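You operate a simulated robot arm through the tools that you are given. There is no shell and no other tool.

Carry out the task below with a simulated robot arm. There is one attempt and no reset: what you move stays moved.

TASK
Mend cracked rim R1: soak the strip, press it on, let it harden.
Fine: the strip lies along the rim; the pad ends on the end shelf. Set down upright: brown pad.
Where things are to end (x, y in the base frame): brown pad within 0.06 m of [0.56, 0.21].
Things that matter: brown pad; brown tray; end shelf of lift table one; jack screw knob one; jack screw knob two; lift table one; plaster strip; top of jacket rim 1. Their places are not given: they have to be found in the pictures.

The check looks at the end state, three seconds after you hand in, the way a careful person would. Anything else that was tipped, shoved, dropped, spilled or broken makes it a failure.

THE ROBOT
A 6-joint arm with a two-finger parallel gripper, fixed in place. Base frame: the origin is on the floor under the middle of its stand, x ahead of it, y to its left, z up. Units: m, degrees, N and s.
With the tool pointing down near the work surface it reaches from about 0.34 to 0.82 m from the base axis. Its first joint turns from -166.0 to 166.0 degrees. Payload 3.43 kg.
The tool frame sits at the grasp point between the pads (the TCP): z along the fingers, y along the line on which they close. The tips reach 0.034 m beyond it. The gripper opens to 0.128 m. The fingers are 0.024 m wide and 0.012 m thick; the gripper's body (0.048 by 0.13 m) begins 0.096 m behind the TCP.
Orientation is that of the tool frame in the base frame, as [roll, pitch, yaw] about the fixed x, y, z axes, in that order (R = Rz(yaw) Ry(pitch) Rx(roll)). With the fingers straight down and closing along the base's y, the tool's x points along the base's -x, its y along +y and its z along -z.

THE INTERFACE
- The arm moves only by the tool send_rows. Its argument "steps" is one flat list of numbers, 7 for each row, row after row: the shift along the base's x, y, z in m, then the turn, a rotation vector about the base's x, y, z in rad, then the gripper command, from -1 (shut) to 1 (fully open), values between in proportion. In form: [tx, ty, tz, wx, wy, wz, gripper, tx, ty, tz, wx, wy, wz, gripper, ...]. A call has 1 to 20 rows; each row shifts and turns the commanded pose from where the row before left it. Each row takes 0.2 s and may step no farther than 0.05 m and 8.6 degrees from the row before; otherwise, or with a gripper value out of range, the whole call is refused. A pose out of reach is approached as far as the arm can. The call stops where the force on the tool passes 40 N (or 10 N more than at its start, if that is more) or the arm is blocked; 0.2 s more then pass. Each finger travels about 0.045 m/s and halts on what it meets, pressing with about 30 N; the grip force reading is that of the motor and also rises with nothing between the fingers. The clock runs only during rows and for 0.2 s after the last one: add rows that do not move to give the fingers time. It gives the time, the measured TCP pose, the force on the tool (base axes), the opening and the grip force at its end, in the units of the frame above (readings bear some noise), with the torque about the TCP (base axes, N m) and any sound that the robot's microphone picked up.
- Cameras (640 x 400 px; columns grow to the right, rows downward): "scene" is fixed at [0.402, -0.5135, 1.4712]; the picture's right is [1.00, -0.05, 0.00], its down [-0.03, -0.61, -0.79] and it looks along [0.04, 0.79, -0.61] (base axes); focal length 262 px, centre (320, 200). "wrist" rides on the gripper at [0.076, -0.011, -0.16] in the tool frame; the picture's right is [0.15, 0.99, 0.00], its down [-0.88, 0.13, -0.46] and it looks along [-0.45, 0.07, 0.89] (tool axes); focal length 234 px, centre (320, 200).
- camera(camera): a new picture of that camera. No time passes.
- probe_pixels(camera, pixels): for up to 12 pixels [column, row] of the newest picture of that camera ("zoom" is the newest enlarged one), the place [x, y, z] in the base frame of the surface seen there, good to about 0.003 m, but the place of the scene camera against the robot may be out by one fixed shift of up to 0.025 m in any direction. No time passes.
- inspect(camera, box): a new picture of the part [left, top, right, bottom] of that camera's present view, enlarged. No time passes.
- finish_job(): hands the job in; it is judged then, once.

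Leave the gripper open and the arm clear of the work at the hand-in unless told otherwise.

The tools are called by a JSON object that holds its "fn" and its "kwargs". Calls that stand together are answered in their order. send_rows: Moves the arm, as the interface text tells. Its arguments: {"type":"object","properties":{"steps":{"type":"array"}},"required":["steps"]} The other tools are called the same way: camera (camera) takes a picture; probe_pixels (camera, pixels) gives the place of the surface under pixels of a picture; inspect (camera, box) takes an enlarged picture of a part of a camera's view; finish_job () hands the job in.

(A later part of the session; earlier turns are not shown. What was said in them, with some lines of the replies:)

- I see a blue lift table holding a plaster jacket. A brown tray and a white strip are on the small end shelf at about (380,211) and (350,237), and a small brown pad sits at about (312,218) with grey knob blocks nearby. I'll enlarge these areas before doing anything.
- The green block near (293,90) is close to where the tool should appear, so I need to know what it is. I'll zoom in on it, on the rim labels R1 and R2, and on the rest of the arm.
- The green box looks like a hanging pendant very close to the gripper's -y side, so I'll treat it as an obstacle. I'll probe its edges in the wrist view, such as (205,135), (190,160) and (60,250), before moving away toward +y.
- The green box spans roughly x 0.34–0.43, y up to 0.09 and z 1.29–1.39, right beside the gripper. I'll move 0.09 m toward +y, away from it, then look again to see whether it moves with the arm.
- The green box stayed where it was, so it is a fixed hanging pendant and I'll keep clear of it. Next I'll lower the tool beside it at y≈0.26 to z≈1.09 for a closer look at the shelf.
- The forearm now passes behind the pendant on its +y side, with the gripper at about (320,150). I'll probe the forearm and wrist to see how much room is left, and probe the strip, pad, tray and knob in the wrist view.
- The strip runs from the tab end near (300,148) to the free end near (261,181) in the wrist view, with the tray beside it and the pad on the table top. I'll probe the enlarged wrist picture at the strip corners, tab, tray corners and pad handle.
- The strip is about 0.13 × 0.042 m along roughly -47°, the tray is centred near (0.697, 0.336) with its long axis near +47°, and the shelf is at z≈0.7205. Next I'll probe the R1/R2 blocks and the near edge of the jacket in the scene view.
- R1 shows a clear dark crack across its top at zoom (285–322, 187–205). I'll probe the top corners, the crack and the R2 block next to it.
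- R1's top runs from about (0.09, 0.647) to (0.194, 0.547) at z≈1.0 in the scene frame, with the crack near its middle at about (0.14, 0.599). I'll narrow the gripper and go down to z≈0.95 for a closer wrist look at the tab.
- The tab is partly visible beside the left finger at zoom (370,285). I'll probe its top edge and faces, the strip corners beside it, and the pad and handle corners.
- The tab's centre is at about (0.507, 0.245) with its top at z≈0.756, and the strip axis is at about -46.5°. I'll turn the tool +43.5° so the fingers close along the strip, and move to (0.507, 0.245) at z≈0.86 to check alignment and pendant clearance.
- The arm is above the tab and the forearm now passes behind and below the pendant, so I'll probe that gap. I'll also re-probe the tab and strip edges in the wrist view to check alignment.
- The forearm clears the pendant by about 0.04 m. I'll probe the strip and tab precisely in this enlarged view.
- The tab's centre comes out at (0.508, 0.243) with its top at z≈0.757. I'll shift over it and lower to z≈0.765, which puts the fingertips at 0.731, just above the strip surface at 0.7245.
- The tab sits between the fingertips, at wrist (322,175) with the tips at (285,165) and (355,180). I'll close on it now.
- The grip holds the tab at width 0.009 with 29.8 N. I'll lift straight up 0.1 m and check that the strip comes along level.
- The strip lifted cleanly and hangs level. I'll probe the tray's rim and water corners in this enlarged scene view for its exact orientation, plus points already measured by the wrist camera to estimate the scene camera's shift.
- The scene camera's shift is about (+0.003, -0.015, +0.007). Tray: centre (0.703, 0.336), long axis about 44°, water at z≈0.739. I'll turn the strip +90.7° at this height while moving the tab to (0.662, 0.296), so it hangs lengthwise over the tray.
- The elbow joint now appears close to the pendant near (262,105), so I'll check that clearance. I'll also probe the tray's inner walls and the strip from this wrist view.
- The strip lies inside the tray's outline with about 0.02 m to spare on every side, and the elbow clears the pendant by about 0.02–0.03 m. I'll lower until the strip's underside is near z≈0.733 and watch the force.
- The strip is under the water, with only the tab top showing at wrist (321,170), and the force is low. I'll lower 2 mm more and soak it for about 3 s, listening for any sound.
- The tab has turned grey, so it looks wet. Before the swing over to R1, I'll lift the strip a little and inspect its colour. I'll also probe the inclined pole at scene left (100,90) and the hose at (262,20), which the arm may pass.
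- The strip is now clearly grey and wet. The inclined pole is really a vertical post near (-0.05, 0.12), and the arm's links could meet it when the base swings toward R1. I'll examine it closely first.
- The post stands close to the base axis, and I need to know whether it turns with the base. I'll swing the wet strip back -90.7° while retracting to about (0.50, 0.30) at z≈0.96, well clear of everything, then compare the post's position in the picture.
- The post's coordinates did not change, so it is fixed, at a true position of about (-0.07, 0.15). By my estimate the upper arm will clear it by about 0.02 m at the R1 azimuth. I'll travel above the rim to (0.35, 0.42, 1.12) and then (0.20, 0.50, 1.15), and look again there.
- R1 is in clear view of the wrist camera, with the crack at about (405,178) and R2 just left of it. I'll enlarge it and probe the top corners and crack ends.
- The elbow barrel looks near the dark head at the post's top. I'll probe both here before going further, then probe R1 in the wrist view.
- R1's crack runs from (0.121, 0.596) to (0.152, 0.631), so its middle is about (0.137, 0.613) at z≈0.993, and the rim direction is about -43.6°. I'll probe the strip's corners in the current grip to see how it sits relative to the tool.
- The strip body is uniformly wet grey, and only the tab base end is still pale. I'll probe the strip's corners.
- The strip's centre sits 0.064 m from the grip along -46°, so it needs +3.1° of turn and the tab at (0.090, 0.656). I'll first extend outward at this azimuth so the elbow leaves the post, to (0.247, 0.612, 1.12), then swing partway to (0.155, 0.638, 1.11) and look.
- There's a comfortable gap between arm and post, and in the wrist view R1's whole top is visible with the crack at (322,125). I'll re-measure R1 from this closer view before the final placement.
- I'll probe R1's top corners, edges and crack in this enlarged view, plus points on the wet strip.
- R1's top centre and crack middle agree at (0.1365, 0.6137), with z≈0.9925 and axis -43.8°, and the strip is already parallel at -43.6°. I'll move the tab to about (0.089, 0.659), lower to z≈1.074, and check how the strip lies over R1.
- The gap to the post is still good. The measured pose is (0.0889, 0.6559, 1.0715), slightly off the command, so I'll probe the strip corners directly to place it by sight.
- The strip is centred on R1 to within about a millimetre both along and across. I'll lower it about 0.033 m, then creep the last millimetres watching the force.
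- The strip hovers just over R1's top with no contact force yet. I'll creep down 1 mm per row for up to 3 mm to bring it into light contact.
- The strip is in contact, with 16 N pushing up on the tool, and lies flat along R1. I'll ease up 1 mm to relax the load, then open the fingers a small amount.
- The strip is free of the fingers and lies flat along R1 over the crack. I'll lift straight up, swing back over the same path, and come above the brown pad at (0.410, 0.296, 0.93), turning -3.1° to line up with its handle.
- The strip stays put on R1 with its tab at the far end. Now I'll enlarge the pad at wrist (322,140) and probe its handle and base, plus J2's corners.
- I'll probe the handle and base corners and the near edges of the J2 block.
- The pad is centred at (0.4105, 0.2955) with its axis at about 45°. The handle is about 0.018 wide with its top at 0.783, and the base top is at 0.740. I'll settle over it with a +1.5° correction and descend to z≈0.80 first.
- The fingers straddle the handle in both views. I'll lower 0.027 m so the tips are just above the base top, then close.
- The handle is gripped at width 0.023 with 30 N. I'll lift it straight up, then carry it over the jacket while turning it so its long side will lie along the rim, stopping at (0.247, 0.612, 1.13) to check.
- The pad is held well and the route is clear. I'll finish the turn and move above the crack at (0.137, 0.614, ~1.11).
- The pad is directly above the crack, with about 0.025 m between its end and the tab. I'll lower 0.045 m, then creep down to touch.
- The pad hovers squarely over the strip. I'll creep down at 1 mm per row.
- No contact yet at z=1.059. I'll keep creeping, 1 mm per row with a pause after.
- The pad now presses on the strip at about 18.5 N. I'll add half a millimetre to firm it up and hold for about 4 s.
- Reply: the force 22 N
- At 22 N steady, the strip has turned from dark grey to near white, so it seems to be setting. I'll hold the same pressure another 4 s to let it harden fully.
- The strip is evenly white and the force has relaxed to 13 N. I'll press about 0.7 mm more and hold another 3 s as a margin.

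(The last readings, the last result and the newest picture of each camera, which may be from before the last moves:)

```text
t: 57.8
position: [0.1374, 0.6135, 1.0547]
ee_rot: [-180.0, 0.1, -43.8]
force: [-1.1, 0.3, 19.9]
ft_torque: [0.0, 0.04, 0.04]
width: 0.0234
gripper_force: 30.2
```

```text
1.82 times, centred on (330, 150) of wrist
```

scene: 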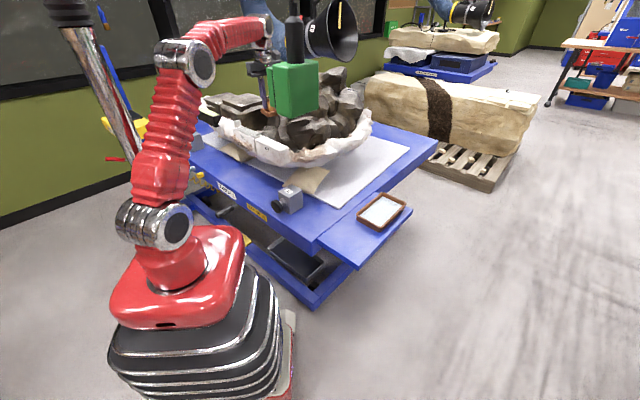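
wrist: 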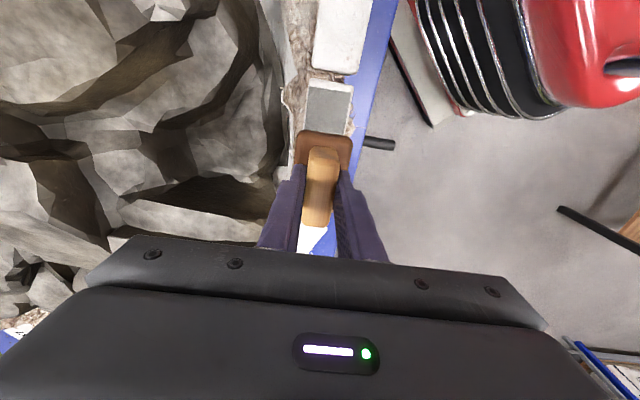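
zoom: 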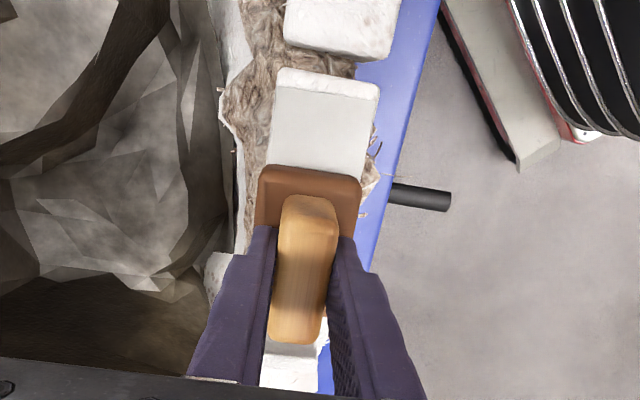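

After roughly 11 s of pressing the strip looks set. I'll lift the pad straight up and check that the strip stays on R1.

{"fn": "send_rows", "kwargs": {"steps": [0, 0, 0.003, 0, 0, 0, -1, 0, 0, 0.007, 0, 0, 0, -1, 0, 0, 0.02, 0, 0, 0, -1, 0, 0, 0.03, 0, 0, 0, -1, 0, 0, 0.015, 0, 0, 0, -1, 0, 0, 0, 0, 0, 0, -1]}}

{"fn": "inspect", "kwargs": {"camera": "scene", "box": [190, 60, 310, 170]}}

{"fn": "camera", "kwargs": {"camera": "wrist"}}

```text
t: 59.2
position: [0.1378, 0.6127, 1.1298]
ee_rot: [180.0, 0.0, -43.8]
force: [0.5, -0.4, -0.1]
ft_torque: [0.01, 0.0, -0.01]
width: 0.023
gripper_force: 30.8
```

```text
3.64 times, centred on (250, 115) of scene
```

zoom: 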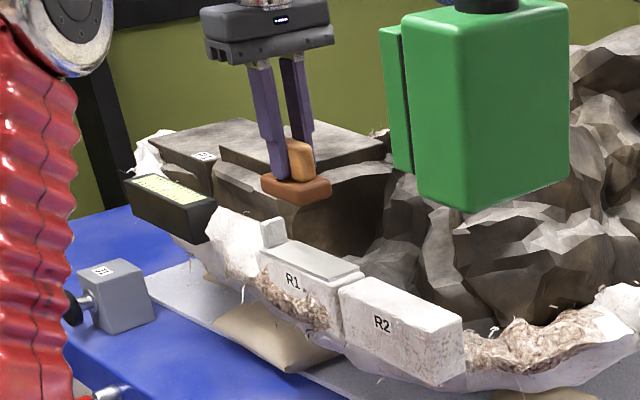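

```text
taken
```

wrist: 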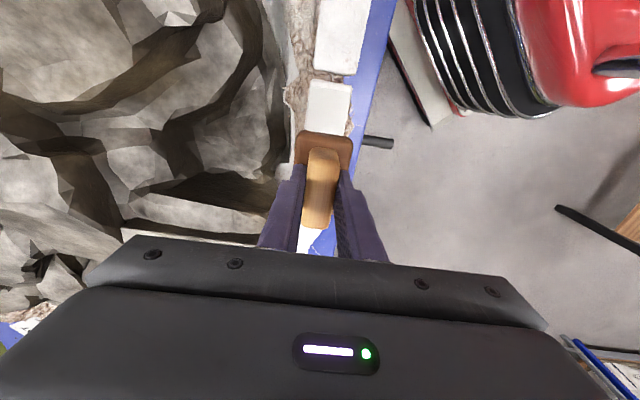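

The strip stays on R1, evenly white and flat along the rim. Now I'll carry the pad back over the jacket, turning it -91°, to (0.50, 0.262, 0.92) in front of the shelf. There I'll check the pendant clearance.

{"fn": "send_rows", "kwargs": {"steps": [0.0274, -0.001, 0, 0, 0, 0, -1, 0.0274, -0.001, 0, 0, 0, 0, -1, 0.0274, -0.001, 0, 0, 0, 0, -1, 0.0274, -0.001, 0, 0, 0, 0, -1, 0.0106, -0.0384, -0.006, 0, 0, -0.1225, -1, 0.0106, -0.0384, -0.006, 0, 0, -0.1225, -1, 0.0106, -0.0384, -0.006, 0, 0, -0.1225, -1, 0.0106, -0.0384, -0.006, 0, 0, -0.1225, -1, 0.0106, -0.0384, -0.006, 0, 0, -0.1225, -1, 0.022, -0.024, -0.02, 0, 0, -0.1225, -1, 0.022, -0.024, -0.02, 0, 0, -0.1225, -1, 0.022, -0.024, -0.02, 0, 0, -0.1225, -1, 0.022, -0.024, -0.02, 0, 0, -0.1225, -1, 0.022, -0.024, -0.02, 0, 0, -0.1225, -1, 0.0225, -0.0095, -0.02, 0, 0, -0.1225, -1, 0.0225, -0.0095, -0.02, 0, 0, -0.1225, -1, 0.0225, -0.0095, -0.02, 0, 0, -0.1225, -1, 0.0225, -0.0095, -0.02, 0, 0, 0, -1, 0, 0, 0, 0, 0, 0, -1]}}

{"fn": "camera", "kwargs": {"camera": "scene"}}

{"fn": "camera", "kwargs": {"camera": "wrist"}}

```text
t: 63.2
position: [0.4988, 0.2602, 0.9199]
ee_rot: [179.9, 0.0, -135.2]
force: [-0.4, -0.5, -0.5]
ft_torque: [0.02, -0.02, 0.0]
width: 0.0229
gripper_force: 30.2
```

```text
taken
```

scene: 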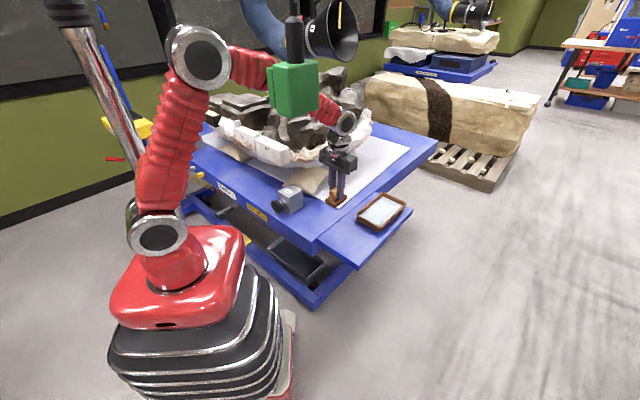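

```text
taken
```

wrist: 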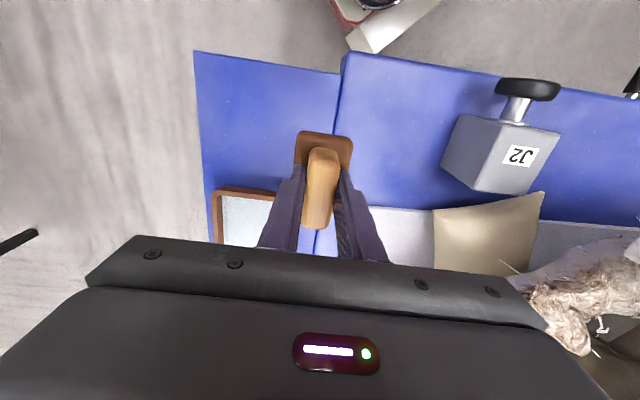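

Everything is clear. I'll move over the shelf to about (0.546, 0.233) at z≈0.84 and check the clearance and landing spot.

{"fn": "send_rows", "kwargs": {"steps": [0.0153, -0.0097, -0.027, 0, 0, 0, -1, 0.0153, -0.0097, -0.027, 0, 0, 0, -1, 0.0153, -0.0097, -0.027, 0, 0, 0, -1, 0, 0, 0, 0, 0, 0, -1, 0, 0, 0, 0, 0, 0, -1]}}

{"fn": "inspect", "kwargs": {"camera": "scene", "box": [200, 20, 440, 270]}}

{"fn": "camera", "kwargs": {"camera": "wrist"}}

```text
t: 64.4
position: [0.5451, 0.2298, 0.8376]
ee_rot: [179.9, 0.0, -135.1]
force: [0.3, 0.2, -0.4]
ft_torque: [0.03, 0.0, 0.01]
width: 0.023
gripper_force: 29.4
```

```text
1.60 times, centred on (320, 145) of scene
```

zoom: 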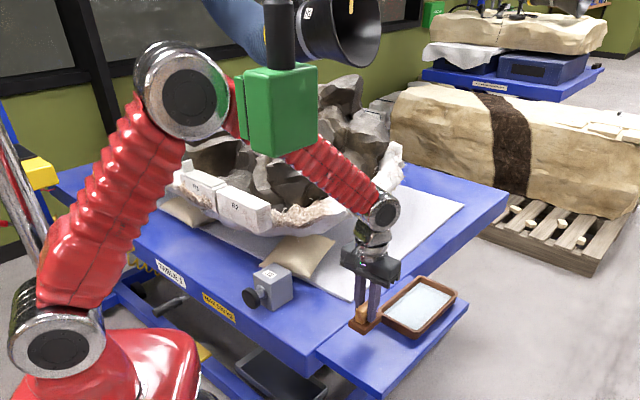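

```text
taken
```

wrist: 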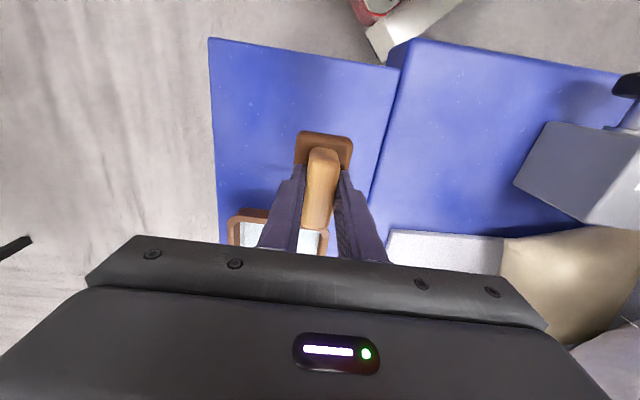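

The elbow joint sits just left of the pendant in this view. I'll probe that gap, and the pad's position over the shelf, before descending.

{"fn": "probe_pixels", "kwargs": {"camera": "zoom", "pixels": [[190, 90], [222, 85], [228, 110], [238, 110], [242, 90], [330, 160], [300, 155], [285, 150], [365, 315], [360, 328]]}}

{"fn": "probe_pixels", "kwargs": {"camera": "wrist", "pixels": [[300, 135], [350, 140], [296, 165], [350, 165], [320, 160], [232, 218], [265, 212], [325, 228], [387, 80], [212, 45]]}}

```text
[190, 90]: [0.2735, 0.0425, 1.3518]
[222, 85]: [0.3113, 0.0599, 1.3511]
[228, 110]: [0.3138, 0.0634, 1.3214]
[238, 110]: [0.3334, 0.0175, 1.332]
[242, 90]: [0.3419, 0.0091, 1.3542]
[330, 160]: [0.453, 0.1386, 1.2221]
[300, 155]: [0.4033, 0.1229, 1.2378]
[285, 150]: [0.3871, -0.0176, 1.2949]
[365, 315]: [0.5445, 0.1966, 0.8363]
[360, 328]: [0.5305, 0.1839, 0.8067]
```

```text
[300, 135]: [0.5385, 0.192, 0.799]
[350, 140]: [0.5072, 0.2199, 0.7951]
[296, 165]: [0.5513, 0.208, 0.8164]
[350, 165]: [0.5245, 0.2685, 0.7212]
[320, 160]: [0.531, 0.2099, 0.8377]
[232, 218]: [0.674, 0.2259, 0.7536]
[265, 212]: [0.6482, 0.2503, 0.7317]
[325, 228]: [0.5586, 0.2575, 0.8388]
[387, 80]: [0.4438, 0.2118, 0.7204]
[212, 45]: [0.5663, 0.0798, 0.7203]
```

There is ample clearance, about 0.04 m at the elbow, and the pad is over open shelf, about 0.047 m from the tray. I'll descend 0.05 m and then creep to touch.

{"fn": "send_rows", "kwargs": {"steps": [0.001, -0.001, -0.025, 0, 0, 0, -1, 0, 0, -0.02, 0, 0, 0, -1, 0, 0, -0.005, 0, 0, 0, -1, 0, 0, 0, 0, 0, 0, -1]}}

{"fn": "inspect", "kwargs": {"camera": "scene", "box": [300, 160, 420, 260]}}

```text
t: 65.4
position: [0.5464, 0.2293, 0.787]
ee_rot: [-179.9, -0.1, -135.1]
force: [-1.0, 1.4, -0.5]
ft_torque: [0.01, -0.01, 0.0]
width: 0.0229
gripper_force: 30.4
```

```text
4.00 times, centred on (360, 210) of scene
```

zoom: 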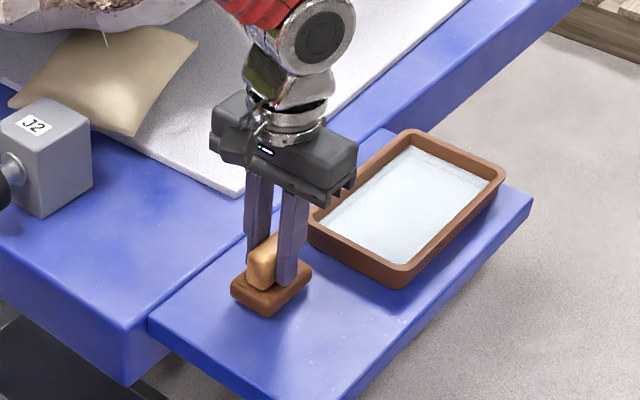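

The pad is a few millimetres above the shelf. I'll creep down in small steps.

{"fn": "send_rows", "kwargs": {"steps": [0, 0, -0.002, 0, 0, 0, -1, 0, 0, -0.002, 0, 0, 0, -1, 0, 0, -0.0015, 0, 0, 0, -1, 0, 0, 0, 0, 0, 0, -1]}}

```text
t: 66.4
position: [0.5479, 0.2291, 0.7814]
ee_rot: [-179.9, 0.0, -135.0]
force: [-0.1, -0.4, -1.1]
ft_torque: [0.04, 0.03, -0.04]
width: 0.0231
gripper_force: 30.0
```

No contact yet at 0.7814. I'll keep creeping 1 mm at a time.

{"fn": "send_rows", "kwargs": {"steps": [0, 0, -0.001, 0, 0, 0, -1, 0, 0, -0.001, 0, 0, 0, -1, 0, 0, 0, 0, 0, 0, -1]}}

```text
t: 67.2
position: [0.5474, 0.2292, 0.7799]
ee_rot: [180.0, 0.1, -135.1]
force: [-0.1, 1.2, -0.9]
ft_torque: [0.01, 0.01, -0.02]
width: 0.0232
gripper_force: 30.3
```

Still no contact at 0.7799. I'll go down another 1–2 mm.

{"fn": "send_rows", "kwargs": {"steps": [0, 0, -0.001, 0, 0, 0, -1, 0, 0, -0.0007, 0, 0, 0, -1, 0, 0, 0, 0, 0, 0, -1]}}

```text
t: 68.0
position: [0.5474, 0.2307, 0.7793]
ee_rot: [-180.0, 0.0, -135.2]
force: [-2.7, -0.7, 5.7]
ft_torque: [-0.09, 0.08, -0.02]
width: 0.0229
gripper_force: 30.2
```

Light contact at 5.7 N means the pad is standing on the shelf. I'll open the fingers gradually.

{"fn": "send_rows", "kwargs": {"steps": [0, 0, 0, 0, 0, 0, -0.6, 0, 0, 0, 0, 0, 0, -0.5, 0, 0, 0, 0, 0, 0, -0.4, 0, 0, 0, 0, 0, 0, -0.3, 0, 0, 0, 0, 0, 0, -0.3]}}

{"fn": "camera", "kwargs": {"camera": "wrist"}}

{"fn": "inspect", "kwargs": {"camera": "scene", "box": [300, 160, 420, 260]}}

```text
t: 69.2
position: [0.5471, 0.2292, 0.7769]
ee_rot: [-179.9, 0.0, -135.0]
force: [0.3, -0.1, 0.4]
ft_torque: [0.0, 0.0, -0.02]
width: 0.0448
gripper_force: 0.1
```

```text
taken
```

wrist: 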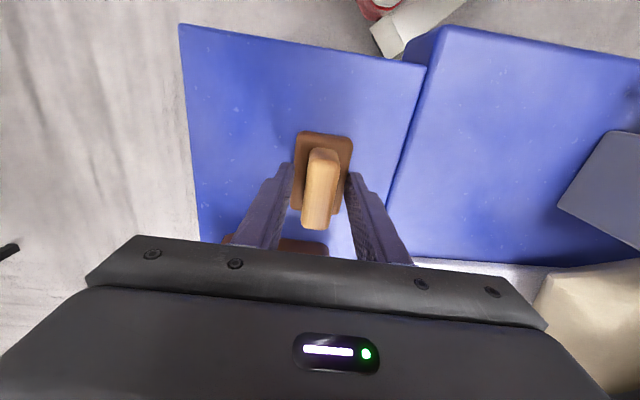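

```text
4.00 times, centred on (360, 210) of scene
```

zoom: 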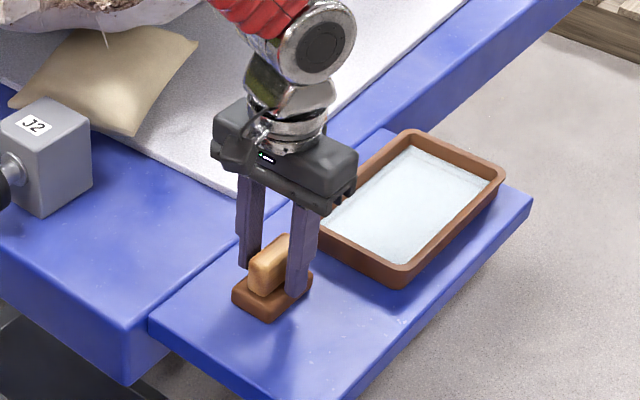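

The pad stands upright on the shelf and the fingers are free of the handle. I'll retreat straight up, then back along the same safe path to about (0.42, 0.30, 1.0), and open the gripper fully.

{"fn": "send_rows", "kwargs": {"steps": [0, 0, 0.02, 0, 0, 0, -0.3, 0, 0, 0.03, 0, 0, 0, -0.3, 0, 0, 0.015, 0, 0, 0, -0.3, -0.0153, 0.0097, 0.026, 0, 0, 0, -0.3, -0.0153, 0.0097, 0.026, 0, 0, 0, -0.3, -0.0153, 0.0097, 0.026, 0, 0, 0, -0.3, -0.0225, 0.0095, 0.02, 0, 0, 0, 0.2, -0.0225, 0.0095, 0.02, 0, 0, 0, 0.6, -0.0225, 0.0095, 0.02, 0, 0, 0, 1, -0.0225, 0.0095, 0.02, 0, 0, 0, 1, 0, 0, 0, 0, 0, 0, 1, 0, 0, 0, 0, 0, 0, 1, 0, 0, 0, 0, 0, 0, 1, 0, 0, 0, 0, 0, 0, 1]}}

{"fn": "camera", "kwargs": {"camera": "scene"}}

{"fn": "camera", "kwargs": {"camera": "wrist"}}

{"fn": "inspect", "kwargs": {"camera": "scene", "box": [190, 80, 310, 170]}}

{"fn": "inspect", "kwargs": {"camera": "scene", "box": [260, 160, 430, 280]}}

```text
t: 72.2
position: [0.4129, 0.2968, 1.0021]
ee_rot: [-179.9, -0.1, -135.1]
force: [-0.7, 0.4, 0.4]
ft_torque: [-0.03, 0.03, 0.0]
width: 0.1281
gripper_force: 0.0
```

```text
taken
```

scene: 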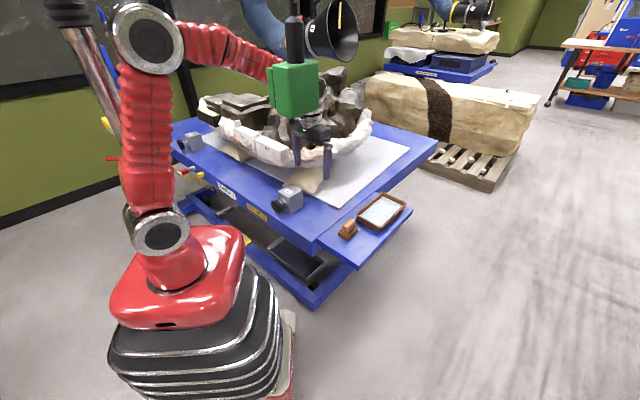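

```text
taken
```

wrist: 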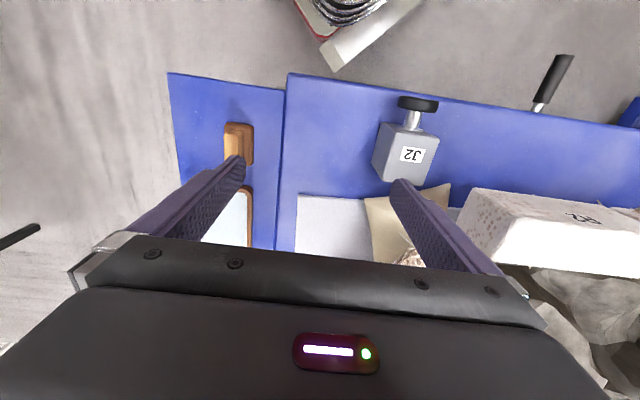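

```text
4.44 times, centred on (250, 125) of scene
```

zoom: 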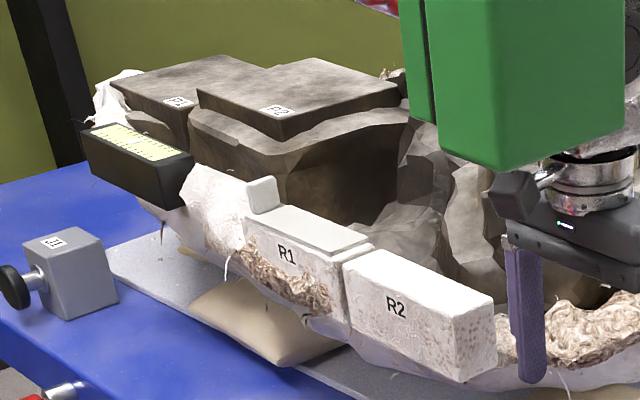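

```text
3.33 times, centred on (345, 220) of scene
```

zoom: 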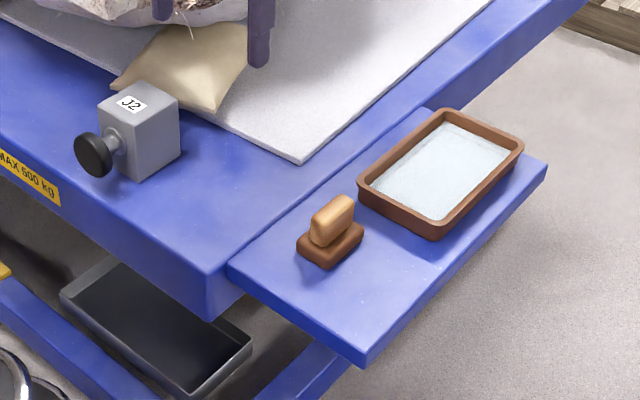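

The pad stands on the shelf and the strip lies white along R1. I'll raise the arm to about z=1.15 to be well clear, wait a few more seconds for the plaster, and probe the pad's final place in the wrist view.

{"fn": "probe_pixels", "kwargs": {"camera": "wrist", "pixels": [[228, 124], [252, 127], [226, 160], [238, 140], [235, 150], [250, 160]]}}

{"fn": "send_rows", "kwargs": {"steps": [0, 0, 0.03, 0, 0, 0, 1, 0, 0, 0.04, 0, 0, 0, 1, 0, 0, 0.04, 0, 0, 0, 1, 0, 0, 0.04, 0, 0, 0, 1, 0, 0, 0, 0, 0, 0, 1, 0, 0, 0, 0, 0, 0, 1, 0, 0, 0, 0, 0, 0, 1, 0, 0, 0, 0, 0, 0, 1, 0, 0, 0, 0, 0, 0, 1, 0, 0, 0, 0, 0, 0, 1, 0, 0, 0, 0, 0, 0, 1, 0, 0, 0, 0, 0, 0, 1, 0, 0, 0, 0, 0, 0, 1, 0, 0, 0, 0, 0, 0, 1, 0, 0, 0, 0, 0, 0, 1, 0, 0, 0, 0, 0, 0, 1, 0, 0, 0, 0, 0, 0, 1, 0, 0, 0, 0, 0, 0, 1, 0, 0, 0, 0, 0, 0, 1]}}

{"fn": "camera", "kwargs": {"camera": "scene"}}

{"fn": "camera", "kwargs": {"camera": "wrist"}}

{"fn": "inspect", "kwargs": {"camera": "scene", "box": [190, 90, 310, 170]}}

```text
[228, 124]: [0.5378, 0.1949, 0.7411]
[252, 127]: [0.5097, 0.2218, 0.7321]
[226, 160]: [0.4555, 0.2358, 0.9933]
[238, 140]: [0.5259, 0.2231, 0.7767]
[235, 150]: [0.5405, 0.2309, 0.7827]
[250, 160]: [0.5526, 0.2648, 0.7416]
```

```text
t: 76.2
position: [0.4102, 0.2955, 1.1538]
ee_rot: [179.9, 0.0, -135.1]
force: [0.0, 0.1, 0.2]
ft_torque: [0.03, 0.0, 0.02]
width: 0.1281
gripper_force: 0.1
```

```text
taken
```

scene: 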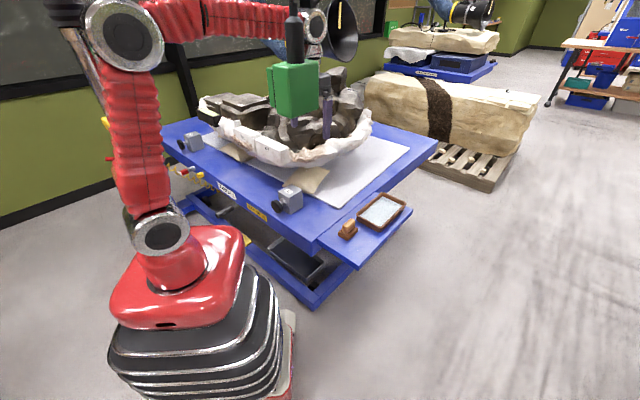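

```text
taken
```

wrist: 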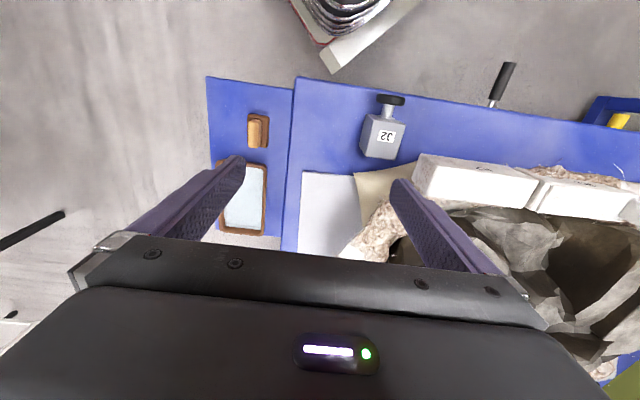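

```text
5.00 times, centred on (250, 130) of scene
```

zoom: 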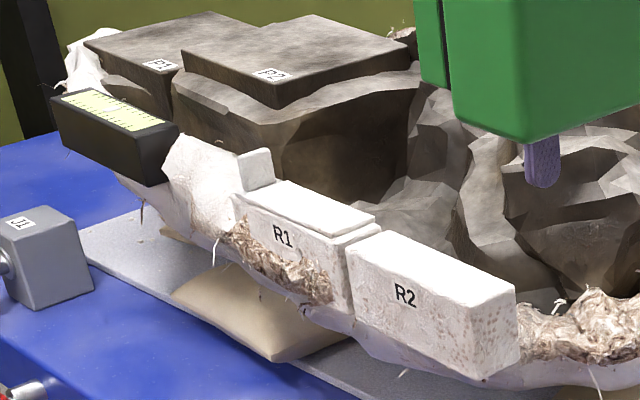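

The pad's centre is about (0.548, 0.231), roughly 0.025 m from the target. The strip has whitened further, so I'll wait another 4 s for hardening and compare.

{"fn": "send_rows", "kwargs": {"steps": [0, 0, 0, 0, 0, 0, 1, 0, 0, 0, 0, 0, 0, 1, 0, 0, 0, 0, 0, 0, 1, 0, 0, 0, 0, 0, 0, 1, 0, 0, 0, 0, 0, 0, 1, 0, 0, 0, 0, 0, 0, 1, 0, 0, 0, 0, 0, 0, 1, 0, 0, 0, 0, 0, 0, 1, 0, 0, 0, 0, 0, 0, 1, 0, 0, 0, 0, 0, 0, 1, 0, 0, 0, 0, 0, 0, 1, 0, 0, 0, 0, 0, 0, 1, 0, 0, 0, 0, 0, 0, 1, 0, 0, 0, 0, 0, 0, 1, 0, 0, 0, 0, 0, 0, 1, 0, 0, 0, 0, 0, 0, 1, 0, 0, 0, 0, 0, 0, 1, 0, 0, 0, 0, 0, 0, 1, 0, 0, 0, 0, 0, 0, 1, 0, 0, 0, 0, 0, 0, 1]}}

{"fn": "inspect", "kwargs": {"camera": "scene", "box": [190, 90, 310, 170]}}

{"fn": "inspect", "kwargs": {"camera": "scene", "box": [260, 160, 430, 280]}}

```text
t: 80.4
position: [0.4101, 0.293, 1.1537]
ee_rot: [180.0, 0.1, -135.1]
force: [0.3, -0.2, 0.5]
ft_torque: [-0.01, -0.01, 0.02]
width: 0.1279
gripper_force: 0.0
```

```text
5.00 times, centred on (250, 130) of scene
```

zoom: 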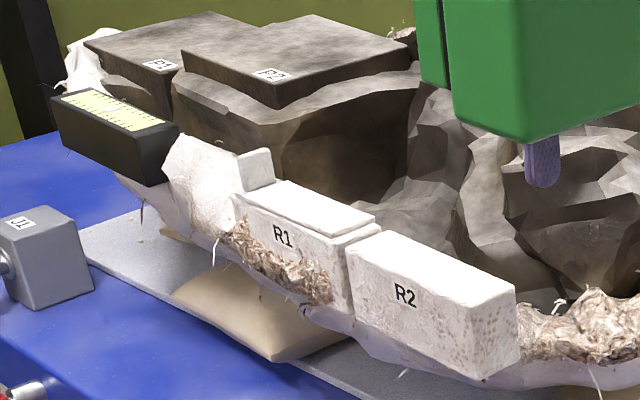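

```text
3.33 times, centred on (345, 220) of scene
```

zoom: 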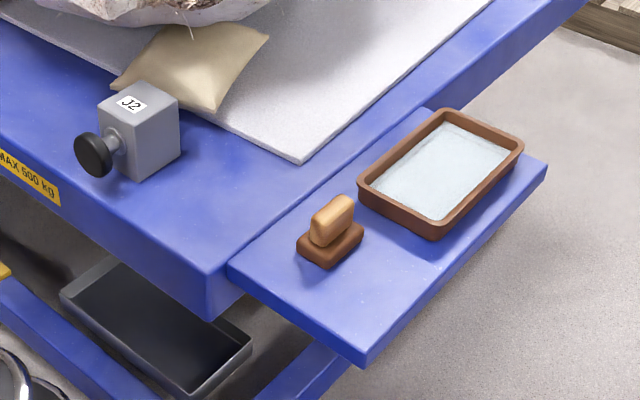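

The picture is unchanged since 4 s ago, with the strip fully white and everything else in place. I'll do one last probe of the strip's corners against R1 before handing in.

{"fn": "inspect", "kwargs": {"camera": "scene", "box": [220, 115, 280, 155]}}

{"fn": "probe_pixels", "kwargs": {"camera": "scene", "pixels": [[239, 127], [263, 136], [245, 128], [258, 137], [250, 131], [241, 124]]}}

```text
10.00 times, centred on (250, 135) of scene
```

zoom: 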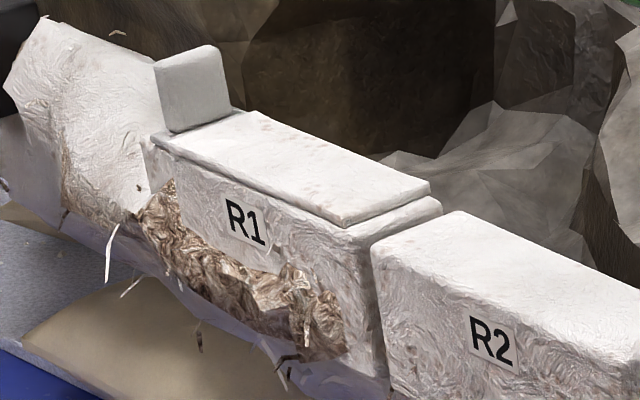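

```text
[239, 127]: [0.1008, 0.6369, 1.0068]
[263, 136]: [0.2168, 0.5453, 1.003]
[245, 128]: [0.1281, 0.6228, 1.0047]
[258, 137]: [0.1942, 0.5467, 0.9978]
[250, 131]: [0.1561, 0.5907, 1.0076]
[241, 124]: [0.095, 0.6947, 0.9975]
```

The strip is hard and white, lies flat and parallel along R1, and covers the crack. The brown pad stands upright on the end shelf, the tray and everything else are where they were, and the gripper is open with the arm clear. I'm handing the job in.

{"fn": "finish_job", "kwargs": {}}

```text
The job is handed in.
```

I mended rim R1 and handed the job in; I haven't seen the result of the check.

- **Strip:** I soaked it in the tray, laid it flat along R1 over the crack, and pressed it with the brown pad at roughly 13–22 N for about 11 seconds. It turned from wet grey to white and looked unchanged over the last 4 seconds of waiting, so I took it as hardened.
- **Pad:** it stands upright on the end shelf at about (0.548, 0.231). That is roughly 0.025 m from the target, inside the 0.06 m limit.
- **Everything else:** in the last pictures, the tray, both jack screws and the jacket looked undisturbed. I kept the arm clear of the hanging green box and the post beside the base.
- **Arm:** the gripper is open and the arm is raised clear of the work.
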